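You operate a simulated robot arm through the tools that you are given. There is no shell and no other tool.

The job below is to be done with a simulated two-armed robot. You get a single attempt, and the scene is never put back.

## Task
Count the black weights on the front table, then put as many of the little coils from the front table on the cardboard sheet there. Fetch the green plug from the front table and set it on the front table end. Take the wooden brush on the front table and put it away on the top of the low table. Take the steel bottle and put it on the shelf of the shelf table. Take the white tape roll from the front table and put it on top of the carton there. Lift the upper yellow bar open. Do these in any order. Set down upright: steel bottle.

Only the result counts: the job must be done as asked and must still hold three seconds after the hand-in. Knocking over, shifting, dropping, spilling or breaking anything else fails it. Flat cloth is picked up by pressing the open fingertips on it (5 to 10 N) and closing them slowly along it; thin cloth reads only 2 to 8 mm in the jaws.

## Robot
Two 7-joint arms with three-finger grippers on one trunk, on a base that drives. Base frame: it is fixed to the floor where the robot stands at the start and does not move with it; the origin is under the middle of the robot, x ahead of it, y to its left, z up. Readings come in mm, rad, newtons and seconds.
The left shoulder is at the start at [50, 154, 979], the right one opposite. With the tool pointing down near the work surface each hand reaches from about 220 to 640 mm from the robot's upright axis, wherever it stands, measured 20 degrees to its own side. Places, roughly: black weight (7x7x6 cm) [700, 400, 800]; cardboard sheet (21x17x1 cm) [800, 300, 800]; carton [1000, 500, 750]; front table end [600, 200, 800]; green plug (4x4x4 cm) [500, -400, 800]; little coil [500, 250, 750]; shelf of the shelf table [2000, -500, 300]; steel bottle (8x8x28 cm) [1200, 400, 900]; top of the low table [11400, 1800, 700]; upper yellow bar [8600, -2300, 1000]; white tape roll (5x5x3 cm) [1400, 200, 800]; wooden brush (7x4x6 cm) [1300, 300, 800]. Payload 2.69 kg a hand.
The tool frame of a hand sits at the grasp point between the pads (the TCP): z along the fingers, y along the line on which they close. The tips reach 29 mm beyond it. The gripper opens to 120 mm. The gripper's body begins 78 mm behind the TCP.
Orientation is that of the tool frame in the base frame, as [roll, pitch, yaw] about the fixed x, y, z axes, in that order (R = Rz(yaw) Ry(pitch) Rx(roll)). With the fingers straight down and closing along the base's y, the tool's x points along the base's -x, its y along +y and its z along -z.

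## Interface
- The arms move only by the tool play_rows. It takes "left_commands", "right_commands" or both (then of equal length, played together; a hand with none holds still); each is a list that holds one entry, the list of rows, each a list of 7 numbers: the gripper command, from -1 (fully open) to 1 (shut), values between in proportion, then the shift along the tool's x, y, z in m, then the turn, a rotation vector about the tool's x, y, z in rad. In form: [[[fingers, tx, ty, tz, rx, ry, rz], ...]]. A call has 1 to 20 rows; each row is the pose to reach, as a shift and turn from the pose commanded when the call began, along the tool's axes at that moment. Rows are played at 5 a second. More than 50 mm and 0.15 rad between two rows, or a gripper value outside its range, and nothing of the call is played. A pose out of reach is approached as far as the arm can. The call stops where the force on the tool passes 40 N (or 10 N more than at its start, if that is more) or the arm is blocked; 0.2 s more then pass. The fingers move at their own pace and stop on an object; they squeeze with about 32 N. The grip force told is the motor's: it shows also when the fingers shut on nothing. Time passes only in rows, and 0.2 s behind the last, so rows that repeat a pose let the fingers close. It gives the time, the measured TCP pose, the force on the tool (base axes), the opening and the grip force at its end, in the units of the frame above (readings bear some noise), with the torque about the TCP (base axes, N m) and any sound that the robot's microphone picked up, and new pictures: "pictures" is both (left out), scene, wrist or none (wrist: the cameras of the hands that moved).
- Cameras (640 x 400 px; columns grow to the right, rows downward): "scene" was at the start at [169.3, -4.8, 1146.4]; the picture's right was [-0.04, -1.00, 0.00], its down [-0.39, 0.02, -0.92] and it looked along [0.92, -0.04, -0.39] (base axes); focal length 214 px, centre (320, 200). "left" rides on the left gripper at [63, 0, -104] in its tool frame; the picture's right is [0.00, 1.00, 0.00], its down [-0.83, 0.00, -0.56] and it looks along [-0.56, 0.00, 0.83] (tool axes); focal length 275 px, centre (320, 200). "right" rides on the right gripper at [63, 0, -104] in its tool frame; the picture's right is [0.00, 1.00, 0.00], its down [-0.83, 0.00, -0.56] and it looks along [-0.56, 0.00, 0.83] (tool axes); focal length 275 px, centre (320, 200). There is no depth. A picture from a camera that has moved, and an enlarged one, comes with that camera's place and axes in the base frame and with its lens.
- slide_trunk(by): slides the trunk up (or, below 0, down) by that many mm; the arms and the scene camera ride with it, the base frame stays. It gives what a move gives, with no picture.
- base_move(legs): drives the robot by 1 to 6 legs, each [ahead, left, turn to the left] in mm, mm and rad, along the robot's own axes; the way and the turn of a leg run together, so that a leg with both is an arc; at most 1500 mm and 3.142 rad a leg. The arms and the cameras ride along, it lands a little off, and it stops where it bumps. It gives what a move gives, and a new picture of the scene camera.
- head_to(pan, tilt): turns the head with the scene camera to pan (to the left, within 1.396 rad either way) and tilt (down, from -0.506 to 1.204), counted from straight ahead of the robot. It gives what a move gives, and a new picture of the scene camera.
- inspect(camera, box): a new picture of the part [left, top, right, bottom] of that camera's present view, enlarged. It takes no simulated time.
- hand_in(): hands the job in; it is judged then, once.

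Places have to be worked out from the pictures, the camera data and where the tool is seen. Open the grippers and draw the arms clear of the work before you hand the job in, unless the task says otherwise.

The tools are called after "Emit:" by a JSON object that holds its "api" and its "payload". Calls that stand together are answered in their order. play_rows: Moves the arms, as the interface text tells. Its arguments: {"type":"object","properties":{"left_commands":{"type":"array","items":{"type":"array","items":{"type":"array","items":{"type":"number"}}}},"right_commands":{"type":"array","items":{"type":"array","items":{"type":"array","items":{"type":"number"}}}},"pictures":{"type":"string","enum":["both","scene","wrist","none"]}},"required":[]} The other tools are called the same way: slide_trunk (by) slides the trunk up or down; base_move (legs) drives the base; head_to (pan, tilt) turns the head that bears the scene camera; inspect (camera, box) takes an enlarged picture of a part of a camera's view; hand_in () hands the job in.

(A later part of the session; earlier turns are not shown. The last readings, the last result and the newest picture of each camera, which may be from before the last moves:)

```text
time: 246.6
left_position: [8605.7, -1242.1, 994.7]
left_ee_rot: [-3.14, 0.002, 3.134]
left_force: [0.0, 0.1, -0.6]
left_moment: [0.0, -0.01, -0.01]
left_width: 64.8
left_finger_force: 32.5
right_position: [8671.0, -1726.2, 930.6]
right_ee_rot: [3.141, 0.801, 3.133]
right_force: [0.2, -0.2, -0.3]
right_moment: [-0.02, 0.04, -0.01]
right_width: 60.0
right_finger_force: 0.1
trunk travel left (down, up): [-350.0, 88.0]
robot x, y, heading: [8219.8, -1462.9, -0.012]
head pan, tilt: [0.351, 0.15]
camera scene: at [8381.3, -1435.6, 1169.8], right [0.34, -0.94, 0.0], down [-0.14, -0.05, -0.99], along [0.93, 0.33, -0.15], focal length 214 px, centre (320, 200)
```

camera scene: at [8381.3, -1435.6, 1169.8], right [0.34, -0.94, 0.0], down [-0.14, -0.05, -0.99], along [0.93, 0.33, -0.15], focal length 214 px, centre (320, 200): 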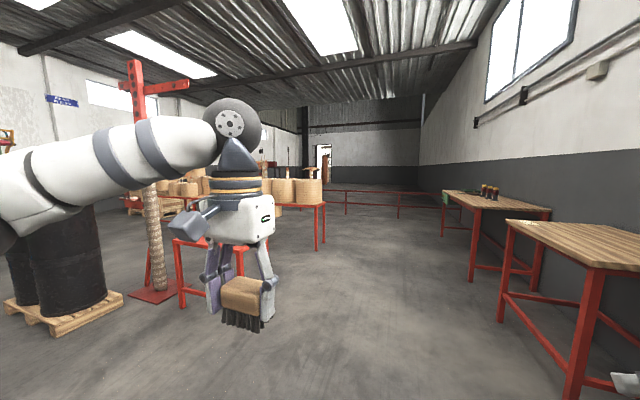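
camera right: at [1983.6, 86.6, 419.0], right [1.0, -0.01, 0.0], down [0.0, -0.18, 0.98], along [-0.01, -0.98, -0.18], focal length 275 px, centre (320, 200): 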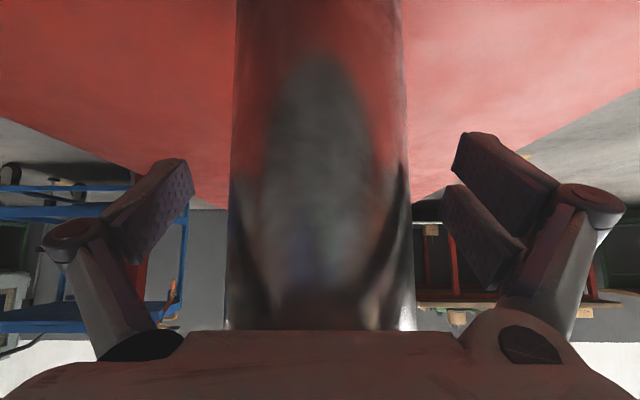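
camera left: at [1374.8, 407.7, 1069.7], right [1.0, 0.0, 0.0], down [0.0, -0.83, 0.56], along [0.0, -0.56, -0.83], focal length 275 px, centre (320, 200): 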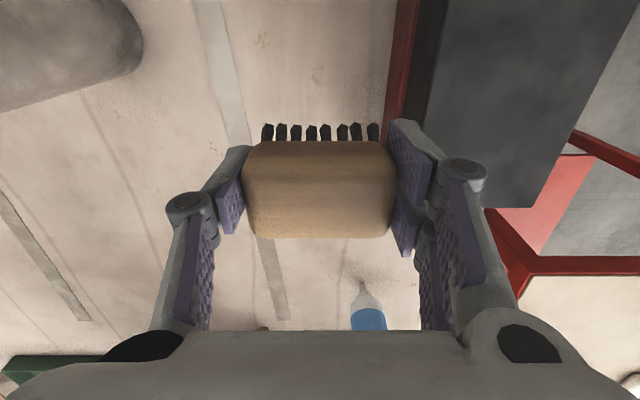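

Tables, a rope pole and barrels stand to the left. I drive 2 m further along the free aisle and look left again, past them.

Emit:
{"api": "base_move", "payload": {"legs": [[1400, 100, 0], [700, 0, 0]]}}

Emit:
{"api": "head_to", "payload": {"pan": 1.3, "tilt": 0.2}}

Emit:
{"api": "head_to", "payload": {"pan": 0.5, "tilt": 0.2}}

```text
time: 257.0
left_position: [10705.8, -1170.9, 994.7]
left_ee_rot: [-3.14, 0.001, 3.129]
left_force: [-0.4, 0.0, -0.7]
left_moment: [0.01, 0.03, -0.01]
left_width: 64.8
left_finger_force: 31.8
right_position: [10768.3, -1655.5, 929.4]
right_ee_rot: [3.14, 0.801, 3.129]
right_force: [-0.1, 0.0, 0.3]
right_moment: [0.01, 0.0, -0.02]
right_width: 60.2
right_finger_force: 0.0
trunk travel left (down, up): [-350.0, 88.0]
robot x, y, heading: [10317.2, -1393.7, -0.006]
head pan, tilt: [0.351, 0.15]
camera scene: at [10481.3, -1364.4, 1169.7], right [0.33, -0.94, 0.0], down [-0.14, -0.05, -0.99], along [0.93, 0.33, -0.15], focal length 214 px, centre (320, 200)
```

scene: 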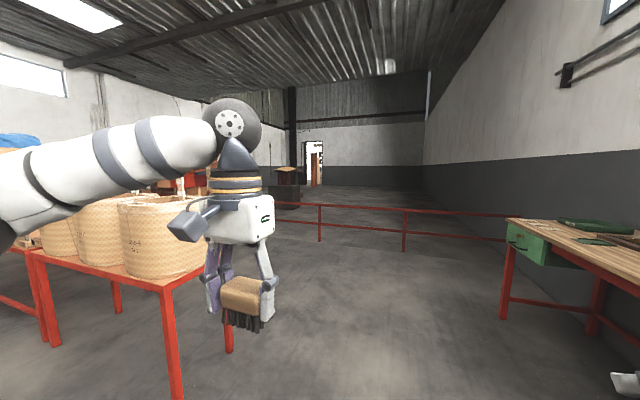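

```text
time: 258.2
left_position: [10705.6, -1171.6, 995.7]
left_ee_rot: [-3.138, 0.003, 3.129]
left_force: [0.2, -1.0, -0.5]
left_moment: [0.02, -0.02, 0.0]
left_width: 64.7
left_finger_force: 32.1
right_position: [10769.5, -1655.9, 929.9]
right_ee_rot: [3.138, 0.801, 3.128]
right_force: [0.1, -0.5, 0.5]
right_moment: [0.03, 0.0, -0.01]
right_width: 60.1
right_finger_force: 0.0
trunk travel left (down, up): [-350.0, 88.0]
robot x, y, heading: [10316.5, -1391.0, -0.01]
head pan, tilt: [1.3, 0.201]
camera scene: at [10419.7, -1305.7, 1165.1], right [0.96, -0.28, 0.0], down [-0.06, -0.19, -0.98], along [0.27, 0.94, -0.2], focal length 214 px, centre (320, 200)
```

scene: 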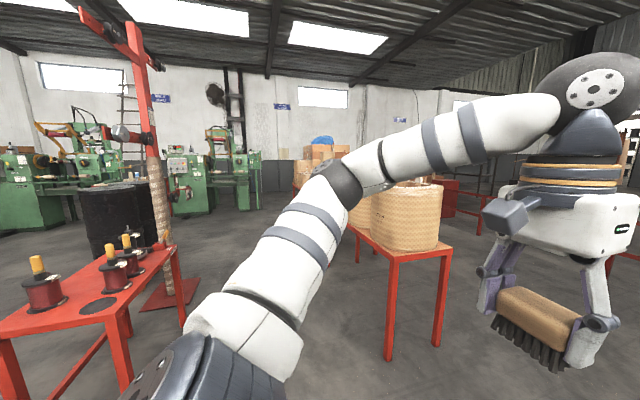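

```text
time: 259.3
left_position: [10705.9, -1170.9, 995.7]
left_ee_rot: [-3.14, 0.002, 3.128]
left_force: [0.6, 0.4, -1.0]
left_moment: [0.02, 0.01, 0.0]
left_width: 65.1
left_finger_force: 31.7
right_position: [10769.4, -1655.8, 929.0]
right_ee_rot: [3.138, 0.801, 3.128]
right_force: [0.9, 0.4, -0.5]
right_moment: [0.01, 0.01, -0.01]
right_width: 60.0
right_finger_force: 0.1
trunk travel left (down, up): [-350.0, 88.0]
robot x, y, heading: [10314.3, -1393.0, -0.013]
head pan, tilt: [0.499, 0.201]
camera scene: at [10475.9, -1351.5, 1165.1], right [0.47, -0.88, 0.0], down [-0.18, -0.09, -0.98], along [0.87, 0.46, -0.2], focal length 214 px, centre (320, 200)
```

scene: 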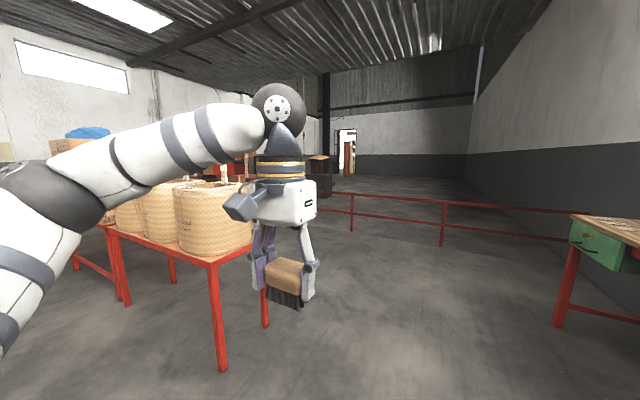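

The basket table spans about x 11080–11450, y -400–810; the low table must be behind it. I drive on to x ≈ 12050 and look left from there.

Emit:
{"api": "base_move", "payload": {"legs": [[1400, 0, 0], [330, 0, 0], [0, 0, 1.58]]}}

Emit:
{"api": "head_to", "payload": {"pan": 0.2, "tilt": 0.2}}

```text
time: 271.9
left_position: [11827.6, -1027.7, 995.1]
left_ee_rot: [-3.141, 0.002, -1.587]
left_force: [-0.9, 0.3, -0.8]
left_moment: [-0.04, 0.03, 0.0]
left_width: 65.0
left_finger_force: 32.4
right_position: [12311.9, -966.0, 929.6]
right_ee_rot: [3.14, 0.801, -1.585]
right_force: [0.1, -0.5, 0.3]
right_moment: [0.01, -0.01, 0.01]
right_width: 59.9
right_finger_force: 0.0
trunk travel left (down, up): [-350.0, 88.0]
robot x, y, heading: [12049.6, -1413.2, 1.552]
head pan, tilt: [0.499, 0.201]
camera scene: at [12005.8, -1258.4, 1165.1], right [0.89, 0.46, 0.0], down [0.09, -0.18, -0.98], along [-0.45, 0.87, -0.2], focal length 214 px, centre (320, 200)
```

scene: 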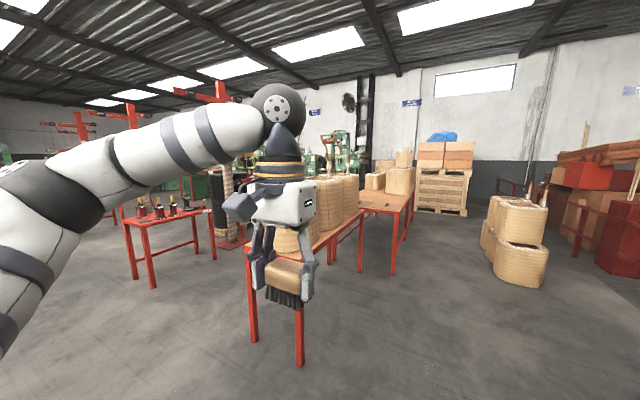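

```text
time: 272.7
left_position: [11827.8, -1028.2, 994.6]
left_ee_rot: [3.142, 0.001, -1.588]
left_force: [-0.1, 1.2, -0.3]
left_moment: [0.05, -0.02, -0.01]
left_width: 64.9
left_finger_force: 31.7
right_position: [12312.6, -964.5, 929.9]
right_ee_rot: [3.139, 0.8, -1.586]
right_force: [-0.6, 0.3, 0.2]
right_moment: [0.02, -0.01, 0.01]
right_width: 60.0
right_finger_force: 0.2
trunk travel left (down, up): [-350.0, 88.0]
robot x, y, heading: [12048.3, -1414.4, 1.554]
head pan, tilt: [0.201, 0.201]
camera scene: at [12032.0, -1249.3, 1165.1], right [0.98, 0.18, 0.0], down [0.04, -0.2, -0.98], along [-0.18, 0.96, -0.2], focal length 214 px, centre (320, 200)
```

scene: 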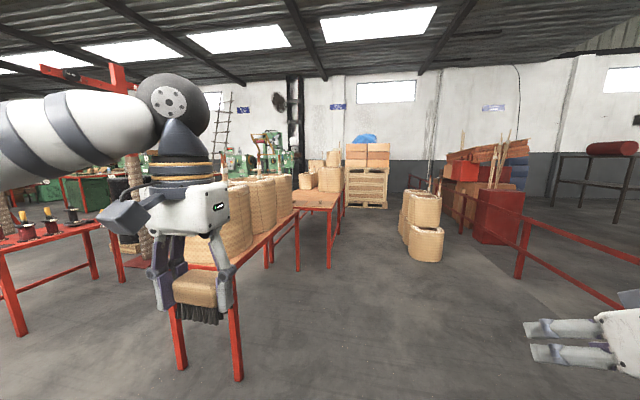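

Behind the basket table stands another table, about x 11410–11760, y 800–2900: this should be the low table. I zoom in on its top.

Emit:
{"api": "inspect", "payload": {"camera": "scene", "box": [270, 140, 390, 215]}}

Emit:
{"api": "inspect", "payload": {"camera": "scene", "box": [140, 160, 380, 310]}}

```text
5.33 times, centred on (330, 178) of scene
camera zoom: at [12032.0, -1249.3, 1165.1], right [0.98, 0.18, 0.0], down [0.04, -0.2, -0.98], along [-0.18, 0.96, -0.2], focal length 1144 px, centre (267, 320)
```

zoom: 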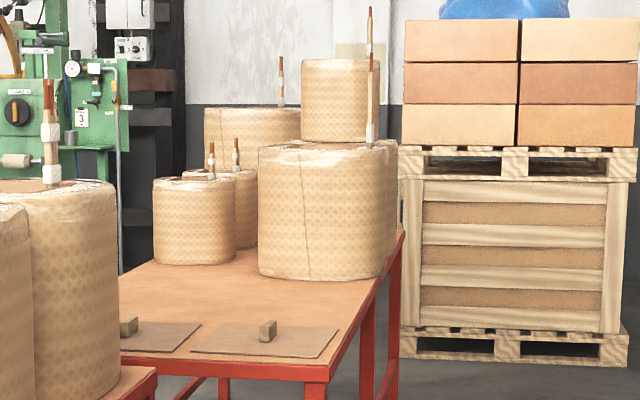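

```text
2.67 times, centred on (260, 235) of scene
camera zoom: at [12032.0, -1249.3, 1165.1], right [0.98, 0.18, 0.0], down [0.04, -0.2, -0.98], along [-0.18, 0.96, -0.2], focal length 572 px, centre (480, 107)
```

zoom: 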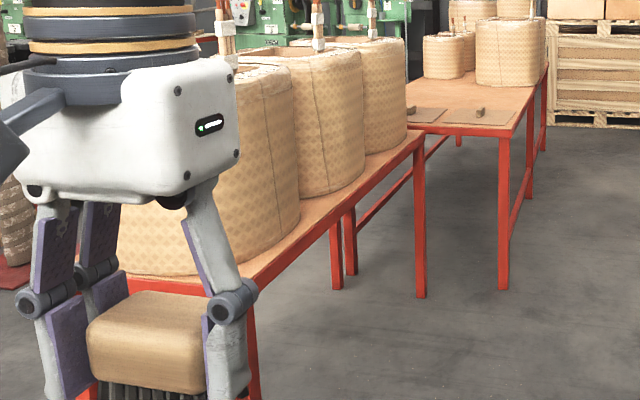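

The top between the brown boards (y up to ≈ 1180) and the baskets (from y ≈ 1800) is free; the surface is at about z 655. I drive along the table's right side to about (12150, 300) first.

Emit:
{"api": "base_move", "payload": {"legs": [[900, -80, 0], [900, 0, 0]]}}

```text
time: 281.9
left_position: [11934.5, 787.4, 995.3]
left_ee_rot: [-3.14, 0.002, -1.587]
left_force: [0.0, 0.2, -0.9]
left_moment: [-0.01, 0.0, 0.0]
left_width: 64.9
left_finger_force: 31.7
right_position: [12418.2, 848.0, 929.6]
right_ee_rot: [3.141, 0.801, -1.587]
right_force: [-0.2, -0.3, 0.2]
right_moment: [-0.02, -0.01, 0.01]
right_width: 59.9
right_finger_force: 0.1
trunk travel left (down, up): [-350.0, 88.0]
robot x, y, heading: [12154.6, 394.5, 1.554]
head pan, tilt: [0.201, 0.201]
camera scene: at [12138.6, 564.3, 1165.0], right [0.98, 0.18, 0.0], down [0.04, -0.2, -0.98], along [-0.18, 0.96, -0.2], focal length 214 px, centre (320, 200)
```

scene: 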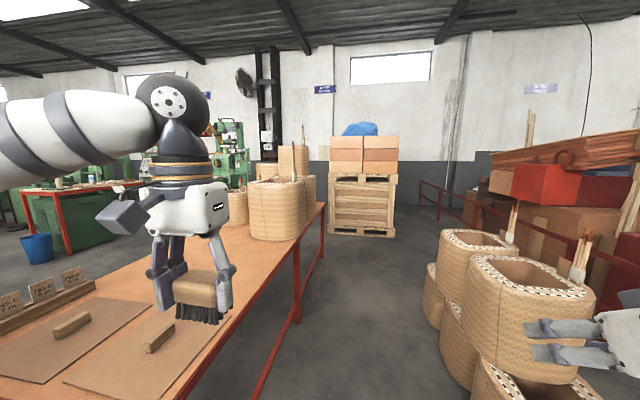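

Good view of the low table's top. I turn left here to face it (heading -x), then slide along to y ≈ 1360.

Emit:
{"api": "base_move", "payload": {"legs": [[0, 0, 1.587]]}}

Emit:
{"api": "base_move", "payload": {"legs": [[0, -966, 0]]}}

Emit:
{"api": "head_to", "payload": {"pan": 0.1, "tilt": 0.7}}

```text
time: 286.1
left_position: [11767.8, 170.0, 995.1]
left_ee_rot: [-3.139, 0.003, -0.003]
left_force: [0.6, -0.2, -1.2]
left_moment: [0.04, 0.01, 0.03]
left_width: 65.0
left_finger_force: 31.8
right_position: [11699.7, 654.0, 929.6]
right_ee_rot: [3.138, 0.802, -0.001]
right_force: [-0.3, -0.4, -0.3]
right_moment: [0.02, 0.01, 0.04]
right_width: 59.9
right_finger_force: 0.1
trunk travel left (down, up): [-350.0, 88.0]
robot x, y, heading: [12154.1, 396.5, 3.141]
head pan, tilt: [0.201, 0.201]
camera scene: at [11986.0, 377.4, 1165.1], right [-0.2, 0.98, 0.0], down [0.2, 0.04, -0.98], along [-0.96, -0.19, -0.2], focal length 214 px, centre (320, 200)
```

scene: 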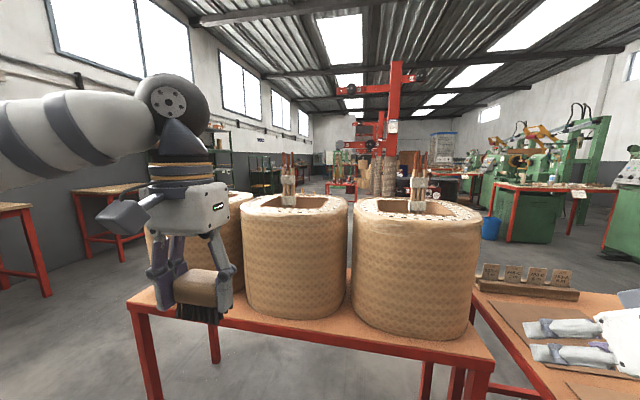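

```text
time: 293.9
left_position: [11769.9, 1134.9, 996.6]
left_ee_rot: [3.141, 0.001, 0.005]
left_force: [0.2, 0.0, 0.0]
left_moment: [-0.03, 0.0, -0.01]
left_width: 64.9
left_finger_force: 31.5
right_position: [11696.2, 1617.6, 930.1]
right_ee_rot: [3.14, 0.802, 0.008]
right_force: [0.4, -0.4, 0.3]
right_moment: [0.03, -0.02, 0.02]
right_width: 60.0
right_finger_force: 0.0
trunk travel left (down, up): [-350.0, 88.0]
robot x, y, heading: [12153.8, 1363.2, -3.136]
head pan, tilt: [0.201, 0.201]
camera scene: at [11985.2, 1343.0, 1165.1], right [-0.2, 0.98, 0.0], down [0.2, 0.04, -0.98], along [-0.96, -0.2, -0.2], focal length 214 px, centre (320, 200)
```

scene: 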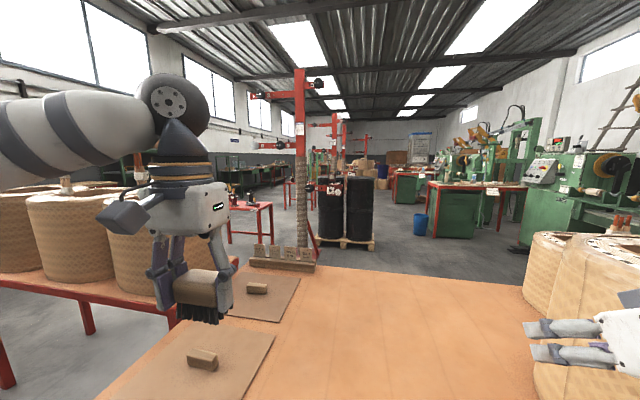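

```text
time: 294.8
left_position: [11770.5, 1134.4, 994.7]
left_ee_rot: [-3.141, 0.002, 0.005]
left_force: [0.3, -0.1, -0.8]
left_moment: [0.0, -0.02, -0.01]
left_width: 64.8
left_finger_force: 32.1
right_position: [11697.2, 1617.2, 929.5]
right_ee_rot: [3.14, 0.801, 0.006]
right_force: [-0.7, 0.2, 1.1]
right_moment: [-0.03, -0.01, 0.0]
right_width: 60.0
right_finger_force: 0.1
trunk travel left (down, up): [-350.0, 88.0]
robot x, y, heading: [12155.9, 1360.4, -3.139]
head pan, tilt: [0.099, 0.7]
camera scene: at [11992.0, 1353.0, 1119.7], right [-0.1, 0.99, 0.0], down [0.64, 0.07, -0.77], along [-0.76, -0.08, -0.64], focal length 214 px, centre (320, 200)
```

scene: 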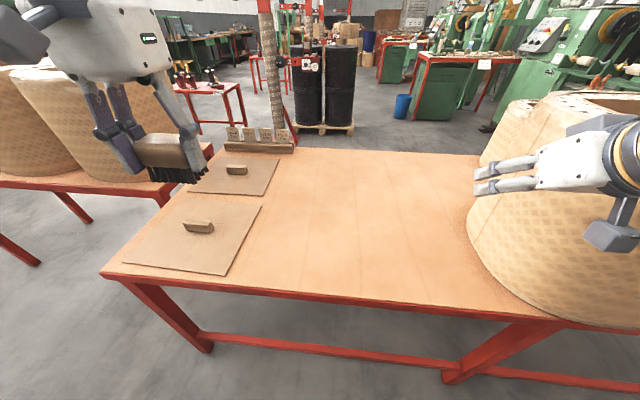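

The free spot around (11600, 1300) on the low table is clear of boards and baskets. I shift the right hand away from the basket, drive 115 mm closer, and bring the brush over the spot.

Emit:
{"api": "play_rows", "payload": {"right_commands": [[[0, 0, 0.03, 0, 0, 0, 0], [0, 0, 0.06, 0, 0, 0, 0], [0, 0, 0.06, 0, 0, 0, 0]]], "pictures": "none"}}

Emit:
{"api": "base_move", "payload": {"legs": [[115, 0, 0]]}}

Emit:
{"api": "play_rows", "payload": {"left_commands": [[[1, -0.01, -0.042, 0, 0, 0, 0], [1, -0.02, -0.084, 0, 0, 0, 0], [1, -0.035, -0.125, 0, 0, 0, 0], [1, -0.05, -0.16, 0, 0, 0, 0], [1, -0.05, -0.16, 0, 0, 0, 0]]], "pictures": "both"}}

```text
time: 295.6
left_position: [11768.9, 1134.1, 995.8]
left_ee_rot: [3.141, 0.003, 0.003]
left_force: [0.0, 0.2, -0.2]
left_moment: [-0.01, -0.03, -0.01]
left_width: 64.7
left_finger_force: 32.3
right_position: [11697.8, 1556.8, 929.8]
right_ee_rot: [3.138, 0.801, 0.006]
right_force: [0.7, 0.2, 0.0]
right_moment: [-0.01, -0.02, 0.04]
right_width: 60.0
right_finger_force: 0.1
trunk travel left (down, up): [-350.0, 88.0]
robot x, y, heading: [12153.3, 1362.5, -3.132]
head pan, tilt: [0.099, 0.7]
```

```text
time: 296.8
left_position: [11653.9, 1132.9, 995.1]
left_ee_rot: [3.141, -0.001, 0.005]
left_force: [0.3, -0.5, -1.0]
left_moment: [-0.04, -0.05, 0.0]
left_width: 64.6
left_finger_force: 32.0
right_position: [11582.8, 1556.6, 928.9]
right_ee_rot: [3.14, 0.801, 0.005]
right_force: [-0.4, 0.4, -0.8]
right_moment: [-0.02, -0.01, 0.01]
right_width: 60.1
right_finger_force: 0.0
trunk travel left (down, up): [-350.0, 88.0]
robot x, y, heading: [12036.6, 1360.8, -3.137]
head pan, tilt: [0.099, 0.7]
camera scene: at [11877.1, 1352.6, 1119.5], right [-0.1, 0.99, 0.0], down [0.64, 0.07, -0.76], along [-0.76, -0.08, -0.64], focal length 214 px, centre (320, 200)
```

scene: 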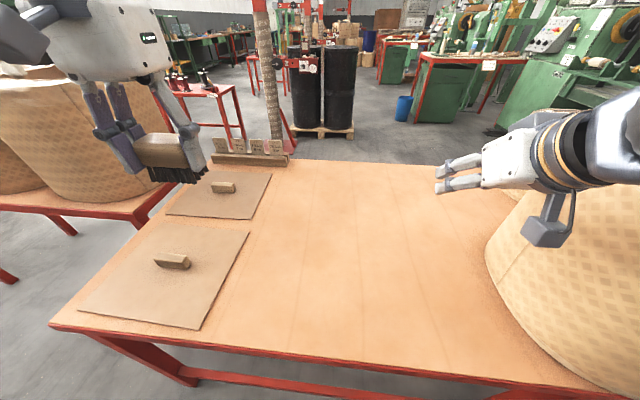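

```text
time: 298.0
left_position: [11604.6, 1294.4, 995.4]
left_ee_rot: [-3.14, 0.002, 0.006]
left_force: [-1.2, -0.8, -0.5]
left_moment: [0.01, 0.01, -0.02]
left_width: 65.0
left_finger_force: 32.2
right_position: [11583.1, 1555.1, 929.9]
right_ee_rot: [3.141, 0.803, 0.005]
right_force: [0.0, 0.0, -0.8]
right_moment: [0.02, 0.02, -0.03]
right_width: 59.9
right_finger_force: 0.0
trunk travel left (down, up): [-350.0, 88.0]
robot x, y, heading: [12039.3, 1362.7, -3.133]
head pan, tilt: [0.099, 0.7]
camera scene: at [11878.0, 1352.4, 1119.7], right [-0.1, 0.99, 0.0], down [0.64, 0.07, -0.76], along [-0.76, -0.08, -0.64], focal length 214 px, centre (320, 200)
camera left: at [11667.6, 1292.3, 1100.6], right [0.0, -1.0, 0.0], down [-0.83, 0.0, 0.56], along [-0.56, 0.0, -0.83], focal length 275 px, centre (320, 200)
```

scene: 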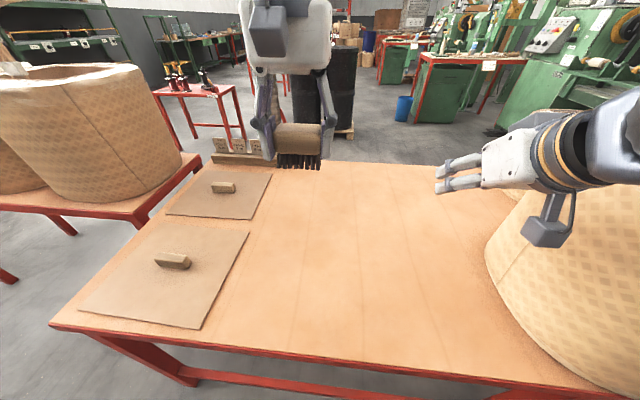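
left: 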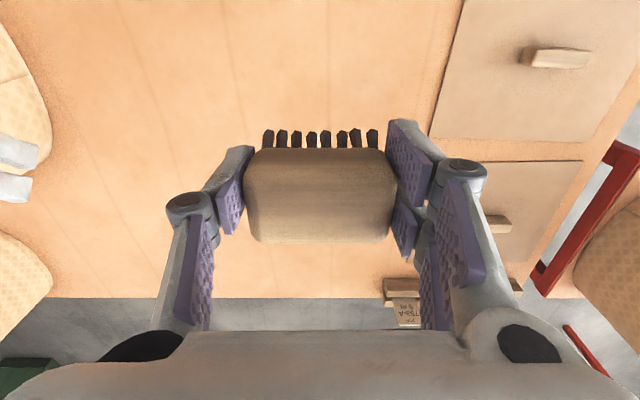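

The brush is over free table top. I lower the trunk by 150 mm to reach the lower table comfortably.

Emit:
{"api": "slide_trunk", "payload": {"by": -150}}

Emit:
{"api": "play_rows", "payload": {"left_commands": [[[1, 0, 0, 0.04, 0, 0, 0], [1, 0, 0, 0.08, 0, 0, 0], [1, 0, 0, 0.115, 0, 0, 0], [1, 0, 0, 0.115, 0, 0, 0]]], "pictures": "both"}}

```text
time: 299.8
left_position: [11608.4, 1290.8, 848.0]
left_ee_rot: [-3.139, 0.006, 0.005]
left_force: [0.4, -0.1, -1.4]
left_moment: [0.0, 0.03, 0.01]
left_width: 64.8
left_finger_force: 32.4
right_position: [11588.9, 1555.4, 782.3]
right_ee_rot: [-3.141, 0.806, 0.004]
right_force: [0.4, 0.2, -0.1]
right_moment: [0.01, 0.0, 0.0]
right_width: 60.0
right_finger_force: 0.1
trunk travel left (down, up): [-200.0, 238.0]
robot x, y, heading: [12039.9, 1361.7, -3.139]
head pan, tilt: [0.099, 0.7]
```

```text
time: 300.8
left_position: [11608.0, 1292.1, 732.6]
left_ee_rot: [-3.141, 0.007, 0.006]
left_force: [0.2, 1.3, -1.0]
left_moment: [-0.01, -0.06, -0.02]
left_width: 64.6
left_finger_force: 32.0
right_position: [11588.3, 1555.2, 782.5]
right_ee_rot: [3.141, 0.806, 0.005]
right_force: [-0.6, 0.3, 0.2]
right_moment: [-0.02, -0.01, -0.03]
right_width: 60.0
right_finger_force: 0.0
trunk travel left (down, up): [-200.0, 238.0]
robot x, y, heading: [12041.4, 1363.9, -3.134]
head pan, tilt: [0.099, 0.7]
camera scene: at [11841.6, 1350.9, 966.9], right [-0.1, 0.99, 0.0], down [0.64, 0.07, -0.77], along [-0.76, -0.08, -0.64], focal length 214 px, centre (320, 200)
camera left: at [11672.1, 1290.3, 837.2], right [0.0, -1.0, 0.0], down [-0.83, 0.0, 0.56], along [-0.56, 0.0, -0.83], focal length 275 px, centre (320, 200)
```

scene: 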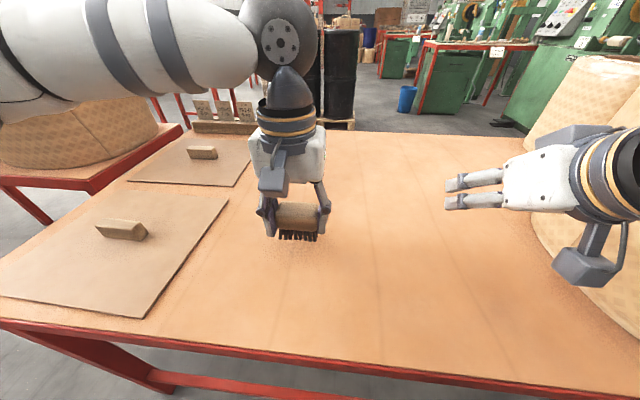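
left: 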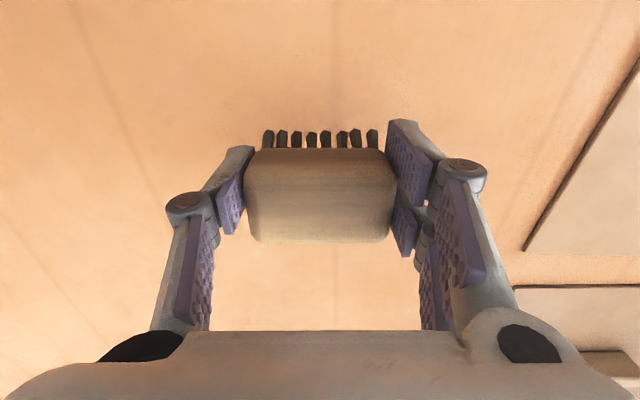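

Brush bottom is at about z 685. I lower in 4–5 mm steps to contact.

Emit:
{"api": "play_rows", "payload": {"left_commands": [[[1, 0, 0, 0.005, 0, 0, 0], [1, 0, 0, 0.01, 0, 0, 0], [1, 0, 0, 0.014, 0, 0, 0], [1, 0, 0, 0.018, 0, 0, 0]]], "pictures": "none"}}

Emit:
{"api": "play_rows", "payload": {"left_commands": [[[1, 0, 0, 0.002, 0, 0, 0], [1, 0, 0, 0.004, 0, 0, 0]]], "pictures": "wrist"}}

```text
time: 301.8
left_position: [11608.7, 1292.6, 715.3]
left_ee_rot: [-3.139, 0.007, 0.005]
left_force: [0.4, -0.4, -1.1]
left_moment: [0.0, -0.01, -0.01]
left_width: 64.8
left_finger_force: 31.9
right_position: [11586.6, 1556.4, 782.8]
right_ee_rot: [3.141, 0.807, 0.005]
right_force: [1.1, 0.2, 0.3]
right_moment: [-0.04, -0.01, -0.01]
right_width: 60.0
right_finger_force: 0.1
trunk travel left (down, up): [-200.0, 238.0]
robot x, y, heading: [12037.7, 1359.9, -3.134]
head pan, tilt: [0.099, 0.7]
```

```text
time: 302.4
left_position: [11607.2, 1294.4, 710.7]
left_ee_rot: [-3.138, 0.006, 0.005]
left_force: [0.0, -0.5, -1.0]
left_moment: [0.0, 0.01, -0.02]
left_width: 65.0
left_finger_force: 31.7
right_position: [11588.6, 1555.9, 782.8]
right_ee_rot: [3.141, 0.809, 0.006]
right_force: [-0.2, 1.2, 1.2]
right_moment: [0.01, 0.0, 0.0]
right_width: 60.3
right_finger_force: 0.1
trunk travel left (down, up): [-200.0, 238.0]
robot x, y, heading: [12039.6, 1362.0, -3.137]
head pan, tilt: [0.099, 0.7]
camera left: at [11671.4, 1291.3, 815.3], right [0.0, -1.0, 0.0], down [-0.83, 0.0, 0.56], along [-0.56, 0.0, -0.83], focal length 275 px, centre (320, 200)
```

left: 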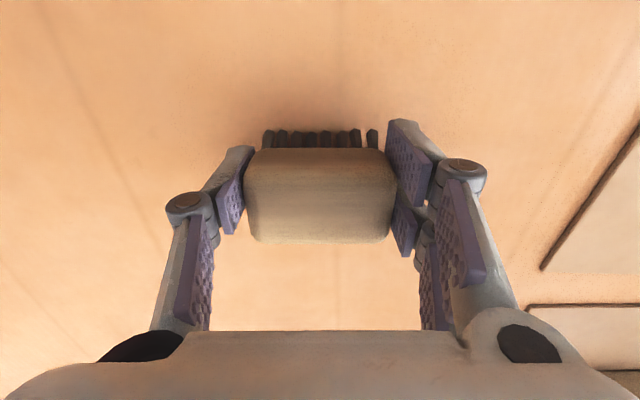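

The shadow is drawing close. I continue down in 2 mm steps.

Emit:
{"api": "play_rows", "payload": {"left_commands": [[[1, 0, 0, 0.002, 0, 0, 0], [1, 0, 0, 0.004, 0, 0, 0], [1, 0, 0, 0.006, 0, 0, 0]]], "pictures": "none"}}

Emit:
{"api": "play_rows", "payload": {"left_commands": [[[1, 0, 0, 0.0015, 0, 0, 0], [1, 0, 0, 0.003, 0, 0, 0]]], "pictures": "none"}}

```text
time: 303.2
left_position: [11607.0, 1292.7, 704.7]
left_ee_rot: [-3.14, 0.006, 0.003]
left_force: [-0.3, -0.6, 3.4]
left_moment: [0.09, -0.1, -0.01]
left_width: 65.0
left_finger_force: 32.3
right_position: [11587.8, 1555.9, 782.3]
right_ee_rot: [3.141, 0.809, 0.008]
right_force: [-0.3, -0.1, 0.0]
right_moment: [0.01, -0.01, -0.01]
right_width: 60.1
right_finger_force: 0.0
trunk travel left (down, up): [-200.0, 238.0]
robot x, y, heading: [12043.6, 1362.3, -3.139]
head pan, tilt: [0.099, 0.7]
```

```text
time: 303.8
left_position: [11607.9, 1293.5, 704.2]
left_ee_rot: [-3.139, 0.011, 0.006]
left_force: [2.5, -4.7, 28.3]
left_moment: [-0.21, -0.04, 0.02]
left_width: 65.3
left_finger_force: 31.4
right_position: [11588.7, 1557.1, 782.9]
right_ee_rot: [3.139, 0.809, 0.006]
right_force: [0.5, 0.7, 0.1]
right_moment: [0.03, 0.01, 0.01]
right_width: 59.6
right_finger_force: 0.1
trunk travel left (down, up): [-200.0, 238.0]
robot x, y, heading: [12041.4, 1362.7, -3.136]
head pan, tilt: [0.099, 0.7]
```

Firm contact (28 N). I ease up 2.5 mm, open to about 90 mm, and lift straight up.

Emit:
{"api": "play_rows", "payload": {"left_commands": [[[1, 0, 0, -0.0025, 0, 0, 0], [-0.1, 0, 0, -0.0025, 0, 0, 0], [-0.3, 0, 0, -0.0025, 0, 0, 0], [-0.5, 0, 0, -0.0025, 0, 0, 0], [-0.5, 0, 0, -0.0025, 0, 0, 0], [-0.5, 0, 0, -0.04, 0, 0, 0], [-0.5, 0, 0, -0.08, 0, 0, 0], [-0.5, 0, 0, -0.12, 0, 0, 0]]], "pictures": "both"}}

```text
time: 305.6
left_position: [11609.3, 1292.7, 822.2]
left_ee_rot: [-3.141, 0.008, 0.006]
left_force: [0.0, 0.6, -0.4]
left_moment: [-0.04, -0.01, 0.0]
left_width: 89.8
left_finger_force: 0.0
right_position: [11589.3, 1555.1, 782.6]
right_ee_rot: [3.14, 0.808, 0.007]
right_force: [0.5, 0.5, -0.3]
right_moment: [-0.01, 0.01, -0.03]
right_width: 60.1
right_finger_force: 0.0
trunk travel left (down, up): [-200.0, 238.0]
robot x, y, heading: [12039.5, 1366.0, -3.13]
head pan, tilt: [0.099, 0.7]
camera scene: at [11841.8, 1351.5, 967.1], right [-0.1, 0.99, 0.0], down [0.64, 0.07, -0.77], along [-0.76, -0.08, -0.64], focal length 214 px, centre (320, 200)
camera left: at [11672.1, 1291.0, 927.1], right [0.0, -1.0, 0.0], down [-0.83, 0.0, 0.56], along [-0.56, 0.0, -0.83], focal length 275 px, centre (320, 200)
```

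scene: 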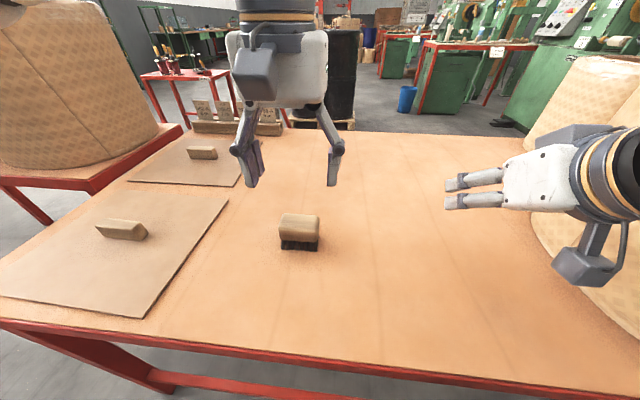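
left: 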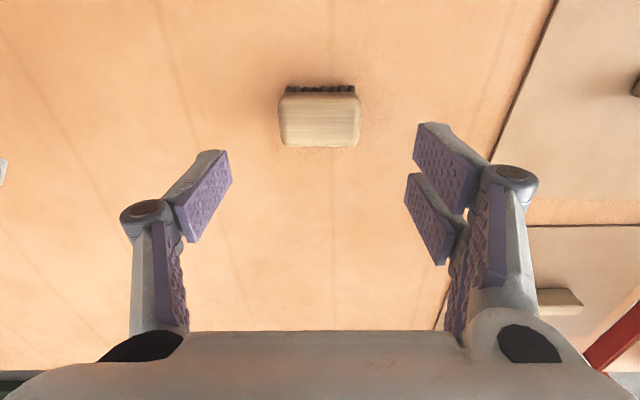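

The brush stands on the low table. I raise the trunk, back off, and drive back around toward the rack (along x ≈ 12150, then y ≈ -1450).

Emit:
{"api": "slide_trunk", "payload": {"by": 150}}

Emit:
{"api": "base_move", "payload": {"legs": [[-130, 0, 0]]}}

Emit:
{"api": "inspect", "payload": {"camera": "scene", "box": [200, 100, 440, 300]}}

```text
time: 307.3
left_position: [11604.3, 1293.2, 968.9]
left_ee_rot: [3.141, 0.0, 0.005]
left_force: [-0.1, -0.8, -0.5]
left_moment: [-0.01, -0.01, 0.0]
left_width: 89.8
left_finger_force: 0.0
right_position: [11584.0, 1555.9, 929.6]
right_ee_rot: [3.137, 0.803, 0.006]
right_force: [-0.1, -0.1, -0.5]
right_moment: [0.0, -0.01, -0.01]
right_width: 60.0
right_finger_force: 0.0
trunk travel left (down, up): [-350.0, 88.0]
robot x, y, heading: [12039.8, 1359.7, -3.137]
head pan, tilt: [0.099, 0.7]
```

```text
time: 308.6
left_position: [11734.1, 1295.2, 969.0]
left_ee_rot: [-3.14, 0.003, 0.006]
left_force: [0.1, 0.1, 0.4]
left_moment: [0.0, 0.04, -0.01]
left_width: 89.7
left_finger_force: 0.0
right_position: [11713.3, 1557.5, 928.3]
right_ee_rot: [3.141, 0.803, 0.004]
right_force: [0.0, 0.1, -0.4]
right_moment: [-0.01, 0.04, 0.0]
right_width: 60.3
right_finger_force: 0.2
trunk travel left (down, up): [-350.0, 88.0]
robot x, y, heading: [12168.9, 1361.5, -3.136]
head pan, tilt: [0.099, 0.7]
camera scene: at [12007.6, 1353.3, 1119.8], right [-0.1, 0.99, 0.0], down [0.64, 0.07, -0.77], along [-0.76, -0.08, -0.64], focal length 214 px, centre (320, 200)
```

scene: 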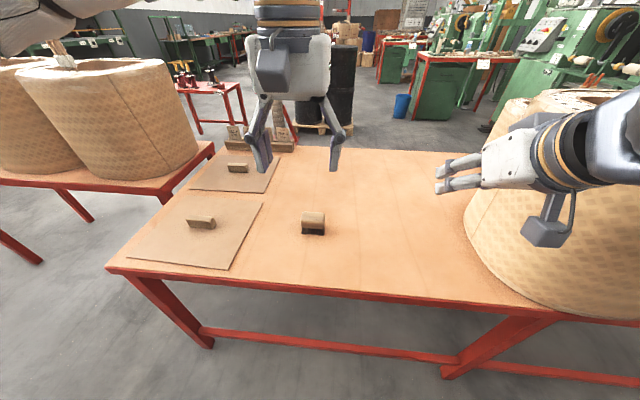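

```text
2.00 times, centred on (320, 200) of scene
camera zoom: at [12007.6, 1353.3, 1119.8], right [-0.1, 0.99, 0.0], down [0.64, 0.07, -0.77], along [-0.76, -0.08, -0.64], focal length 429 px, centre (320, 200)
```

zoom: 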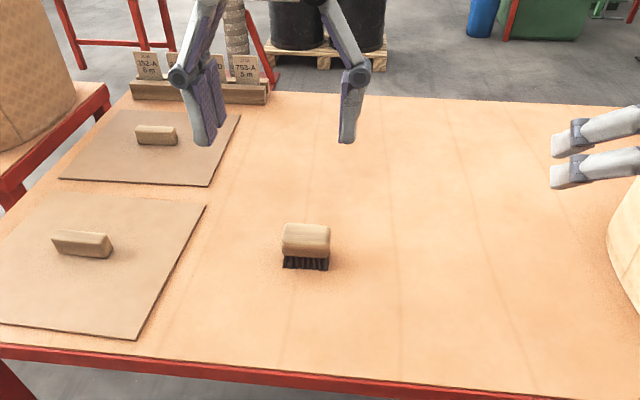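

The brush stands upright well inside the table top. I strafe back to y ≈ -1440 and check the view.

Emit:
{"api": "base_move", "payload": {"legs": [[0, 1400, 0], [0, 1400, 0]]}}

Emit:
{"api": "head_to", "payload": {"pan": 0.0, "tilt": 0.2}}

```text
time: 330.0
left_position: [11738.0, -1494.3, 969.6]
left_ee_rot: [-3.141, 0.002, -0.008]
left_force: [0.0, 0.5, 0.4]
left_moment: [0.0, -0.03, 0.03]
left_width: 90.1
left_finger_force: 0.0
right_position: [11720.7, -1229.7, 929.3]
right_ee_rot: [3.141, 0.802, -0.006]
right_force: [-1.2, 0.2, -1.0]
right_moment: [0.0, 0.02, -0.02]
right_width: 60.1
right_finger_force: 0.0
trunk travel left (down, up): [-350.0, 88.0]
robot x, y, heading: [12174.5, -1429.3, 3.133]
head pan, tilt: [0.099, 0.7]
camera scene: at [12012.3, -1437.7, 1119.7], right [-0.09, 1.0, 0.0], down [0.64, 0.06, -0.76], along [-0.76, -0.07, -0.64], focal length 214 px, centre (320, 200)
```

scene: 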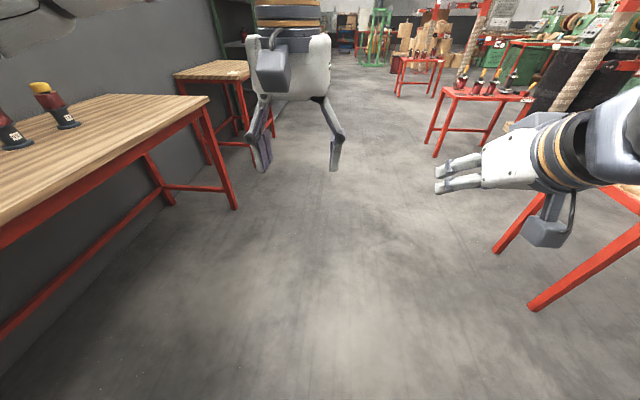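

```text
time: 330.9
left_position: [11738.1, -1493.3, 970.0]
left_ee_rot: [-3.139, 0.001, -0.007]
left_force: [0.4, -0.1, -1.3]
left_moment: [0.0, 0.03, 0.05]
left_width: 90.0
left_finger_force: 0.2
right_position: [11720.5, -1230.1, 928.6]
right_ee_rot: [3.138, 0.802, -0.006]
right_force: [-1.0, 0.0, -0.6]
right_moment: [0.0, 0.0, -0.02]
right_width: 60.2
right_finger_force: 0.1
trunk travel left (down, up): [-350.0, 88.0]
robot x, y, heading: [12173.4, -1427.9, 3.132]
head pan, tilt: [0.0, 0.201]
camera scene: at [12003.7, -1429.2, 1165.0], right [0.01, 1.0, 0.0], down [0.2, 0.0, -0.98], along [-0.98, 0.01, -0.2], focal length 214 px, centre (320, 200)
```

scene: 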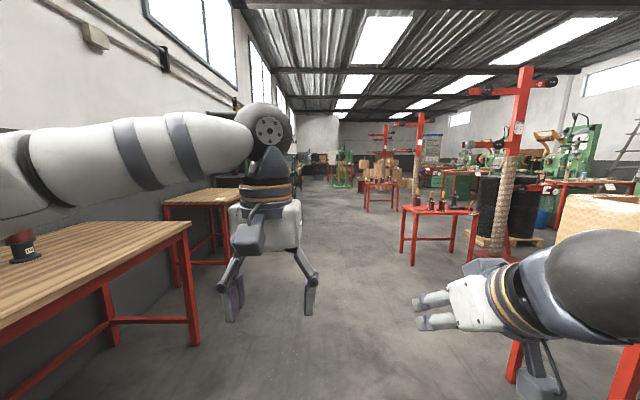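

The aisle is clear. I drive 3.8 m toward the rack and then turn left to face it.

Emit:
{"api": "base_move", "payload": {"legs": [[1400, 0, 0], [1400, 20, 0], [1000, 0, 0]]}}

Emit:
{"api": "base_move", "payload": {"legs": [[0, 0, 1.58]]}}

Emit:
{"api": "head_to", "payload": {"pan": -0.1, "tilt": 0.3}}

```text
time: 349.4
left_position: [7913.7, -1435.8, 971.2]
left_ee_rot: [-3.141, 0.002, -0.02]
left_force: [-0.2, 0.7, -0.1]
left_moment: [-0.03, 0.01, 0.01]
left_width: 89.9
left_finger_force: 0.1
right_position: [7899.3, -1171.7, 929.0]
right_ee_rot: [3.139, 0.8, -0.02]
right_force: [-1.1, 0.3, 0.5]
right_moment: [0.0, 0.01, 0.0]
right_width: 60.2
right_finger_force: 0.1
trunk travel left (down, up): [-350.0, 88.0]
robot x, y, heading: [8353.1, -1376.4, 3.112]
head pan, tilt: [0.0, 0.201]
camera scene: at [8180.3, -1375.2, 1165.0], right [0.02, 1.0, 0.0], down [0.2, 0.0, -0.98], along [-0.98, 0.02, -0.2], focal length 214 px, centre (320, 200)
```

scene: 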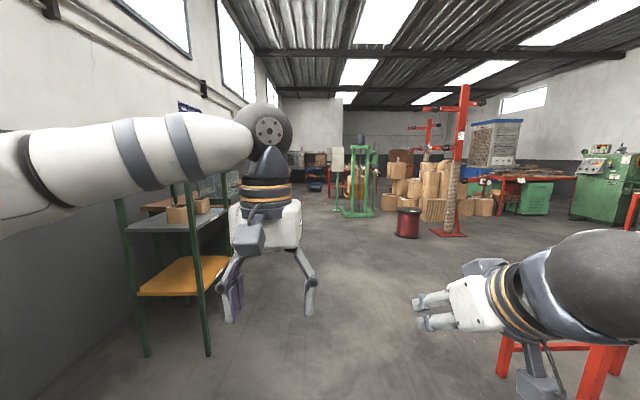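

```text
time: 353.6
left_position: [8410.5, -1813.7, 969.8]
left_ee_rot: [-3.14, 0.002, 1.553]
left_force: [0.3, -0.6, 0.0]
left_moment: [0.0, -0.01, -0.01]
left_width: 89.7
left_finger_force: 0.1
right_position: [8146.6, -1830.8, 929.3]
right_ee_rot: [3.141, 0.801, 1.554]
right_force: [-0.3, 0.8, -0.5]
right_moment: [0.02, 0.02, -0.03]
right_width: 60.1
right_finger_force: 0.1
trunk travel left (down, up): [-350.0, 88.0]
robot x, y, heading: [8352.9, -1375.7, -1.586]
head pan, tilt: [0.0, 0.201]
camera scene: at [8347.7, -1548.8, 1165.1], right [-1.0, 0.02, 0.0], down [0.0, 0.2, -0.98], along [-0.02, -0.98, -0.2], focal length 214 px, centre (320, 200)
```

scene: 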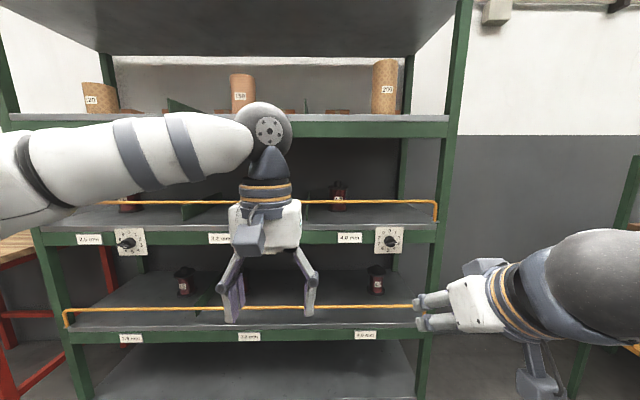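

```text
time: 354.3
left_position: [8411.5, -1814.8, 969.3]
left_ee_rot: [-3.14, 0.002, 1.553]
left_force: [-0.2, -0.4, 0.0]
left_moment: [-0.02, -0.02, -0.01]
left_width: 90.1
left_finger_force: 0.1
right_position: [8147.3, -1830.1, 928.5]
right_ee_rot: [3.137, 0.801, 1.556]
right_force: [0.4, 0.8, 0.2]
right_moment: [-0.03, -0.03, -0.03]
right_width: 60.2
right_finger_force: 0.1
trunk travel left (down, up): [-350.0, 88.0]
robot x, y, heading: [8353.0, -1379.2, -1.588]
head pan, tilt: [-0.099, 0.3]
camera scene: at [8338.4, -1548.4, 1155.8], right [-0.99, 0.12, 0.0], down [0.03, 0.29, -0.96], along [-0.11, -0.95, -0.3], focal length 214 px, centre (320, 200)
```

scene: 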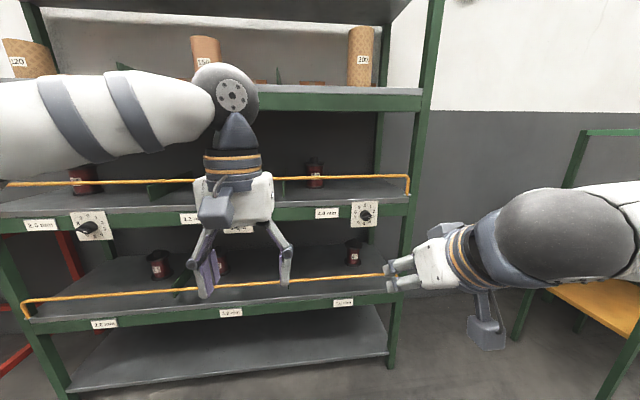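

Both hands are free now. I zoom on both ends of the upper bar to judge how it leans and how its pins are mounted.

Emit:
{"api": "inspect", "payload": {"camera": "scene", "box": [340, 160, 420, 225]}}

Emit:
{"api": "inspect", "payload": {"camera": "scene", "box": [0, 160, 100, 240]}}

Emit:
{"api": "inspect", "payload": {"camera": "scene", "box": [120, 150, 360, 300]}}

```text
6.15 times, centred on (380, 192) of scene
camera zoom: at [8338.4, -1548.4, 1155.8], right [-0.99, 0.12, 0.0], down [0.03, 0.29, -0.96], along [-0.11, -0.95, -0.3], focal length 1320 px, centre (-49, 246)
```

zoom: 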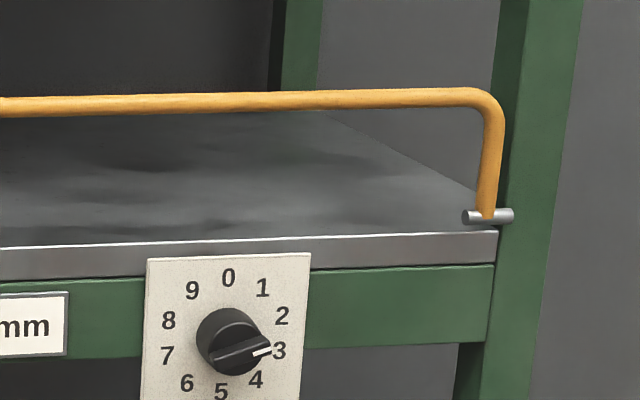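

```text
5.00 times, centred on (50, 200) of scene
camera zoom: at [8338.4, -1548.4, 1155.8], right [-0.99, 0.12, 0.0], down [0.03, 0.29, -0.96], along [-0.11, -0.95, -0.3], focal length 1072 px, centre (1670, 200)
```

zoom: 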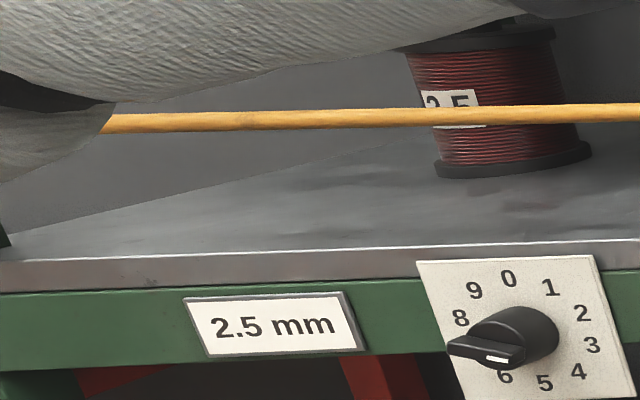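

```text
2.67 times, centred on (240, 225) of scene
camera zoom: at [8338.4, -1548.4, 1155.8], right [-0.99, 0.12, 0.0], down [0.03, 0.29, -0.96], along [-0.11, -0.95, -0.3], focal length 572 px, centre (533, 133)
```

zoom: 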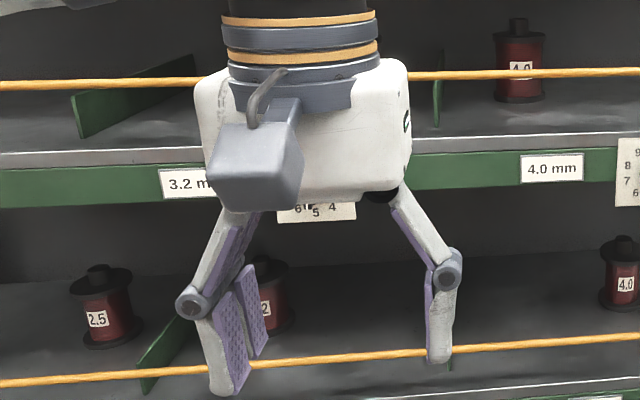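

The pins lie along the bar at the shelf edge and the dividers stop it swinging inward, so it should swing outward. To guide it I want the fingers to straddle the bar, so I try rolling the right hand 90° about its axis, well away from the rack.

Emit:
{"api": "play_rows", "payload": {"right_commands": [[[0, 0, 0, 0, 0, 0, 0.1428], [0, 0, 0, 0, 0, 0, 0.2856], [0, 0, 0, 0, 0, 0, 0.4284], [0, 0, 0, 0, 0, 0, 0.5712], [0, 0, 0, 0, 0, 0, 0.714], [0, 0, 0, 0, 0, 0, 0.8568], [0, 0, 0, 0, 0, 0, 0.9996], [0, 0, 0, 0, 0, 0, 1.1424], [0, 0, 0, 0, 0, 0, 1.2852], [0, 0, 0, 0, 0, 0, 1.428], [0, 0, 0, 0, 0, 0, 1.5708], [0, 0, 0, 0, 0, 0, 1.5708]]], "pictures": "both"}}

```text
time: 356.9
left_position: [8410.4, -1814.4, 970.2]
left_ee_rot: [-3.14, 0.001, 1.553]
left_force: [0.2, -0.1, 0.9]
left_moment: [-0.04, 0.02, 0.01]
left_width: 90.3
left_finger_force: 0.1
right_position: [8146.3, -1829.6, 929.1]
right_ee_rot: [2.341, -0.003, -0.016]
right_force: [0.1, 0.5, -0.4]
right_moment: [0.0, 0.02, 0.0]
right_width: 59.9
right_finger_force: 0.0
trunk travel left (down, up): [-350.0, 88.0]
robot x, y, heading: [8351.1, -1377.8, -1.591]
head pan, tilt: [-0.099, 0.3]
camera scene: at [8338.6, -1548.1, 1155.9], right [-0.99, 0.12, 0.0], down [0.03, 0.29, -0.96], along [-0.11, -0.95, -0.3], focal length 214 px, centre (320, 200)
camera right: at [8211.8, -1754.5, 1001.9], right [-0.01, -0.7, 0.72], down [-0.83, 0.41, 0.39], along [-0.56, -0.59, -0.58], focal length 275 px, centre (320, 200)
```

scene: 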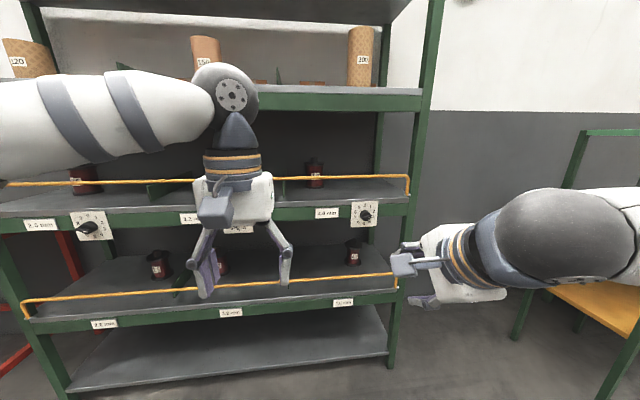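
right: 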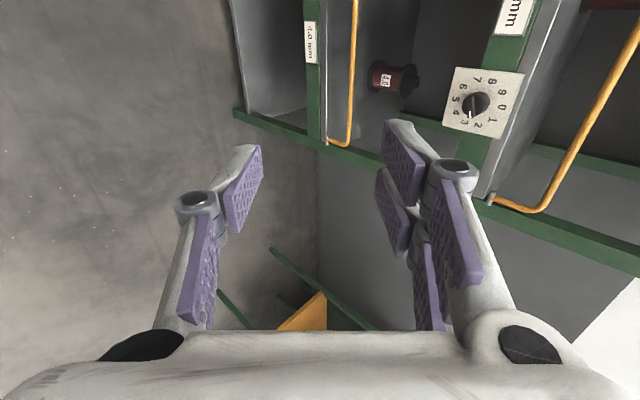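

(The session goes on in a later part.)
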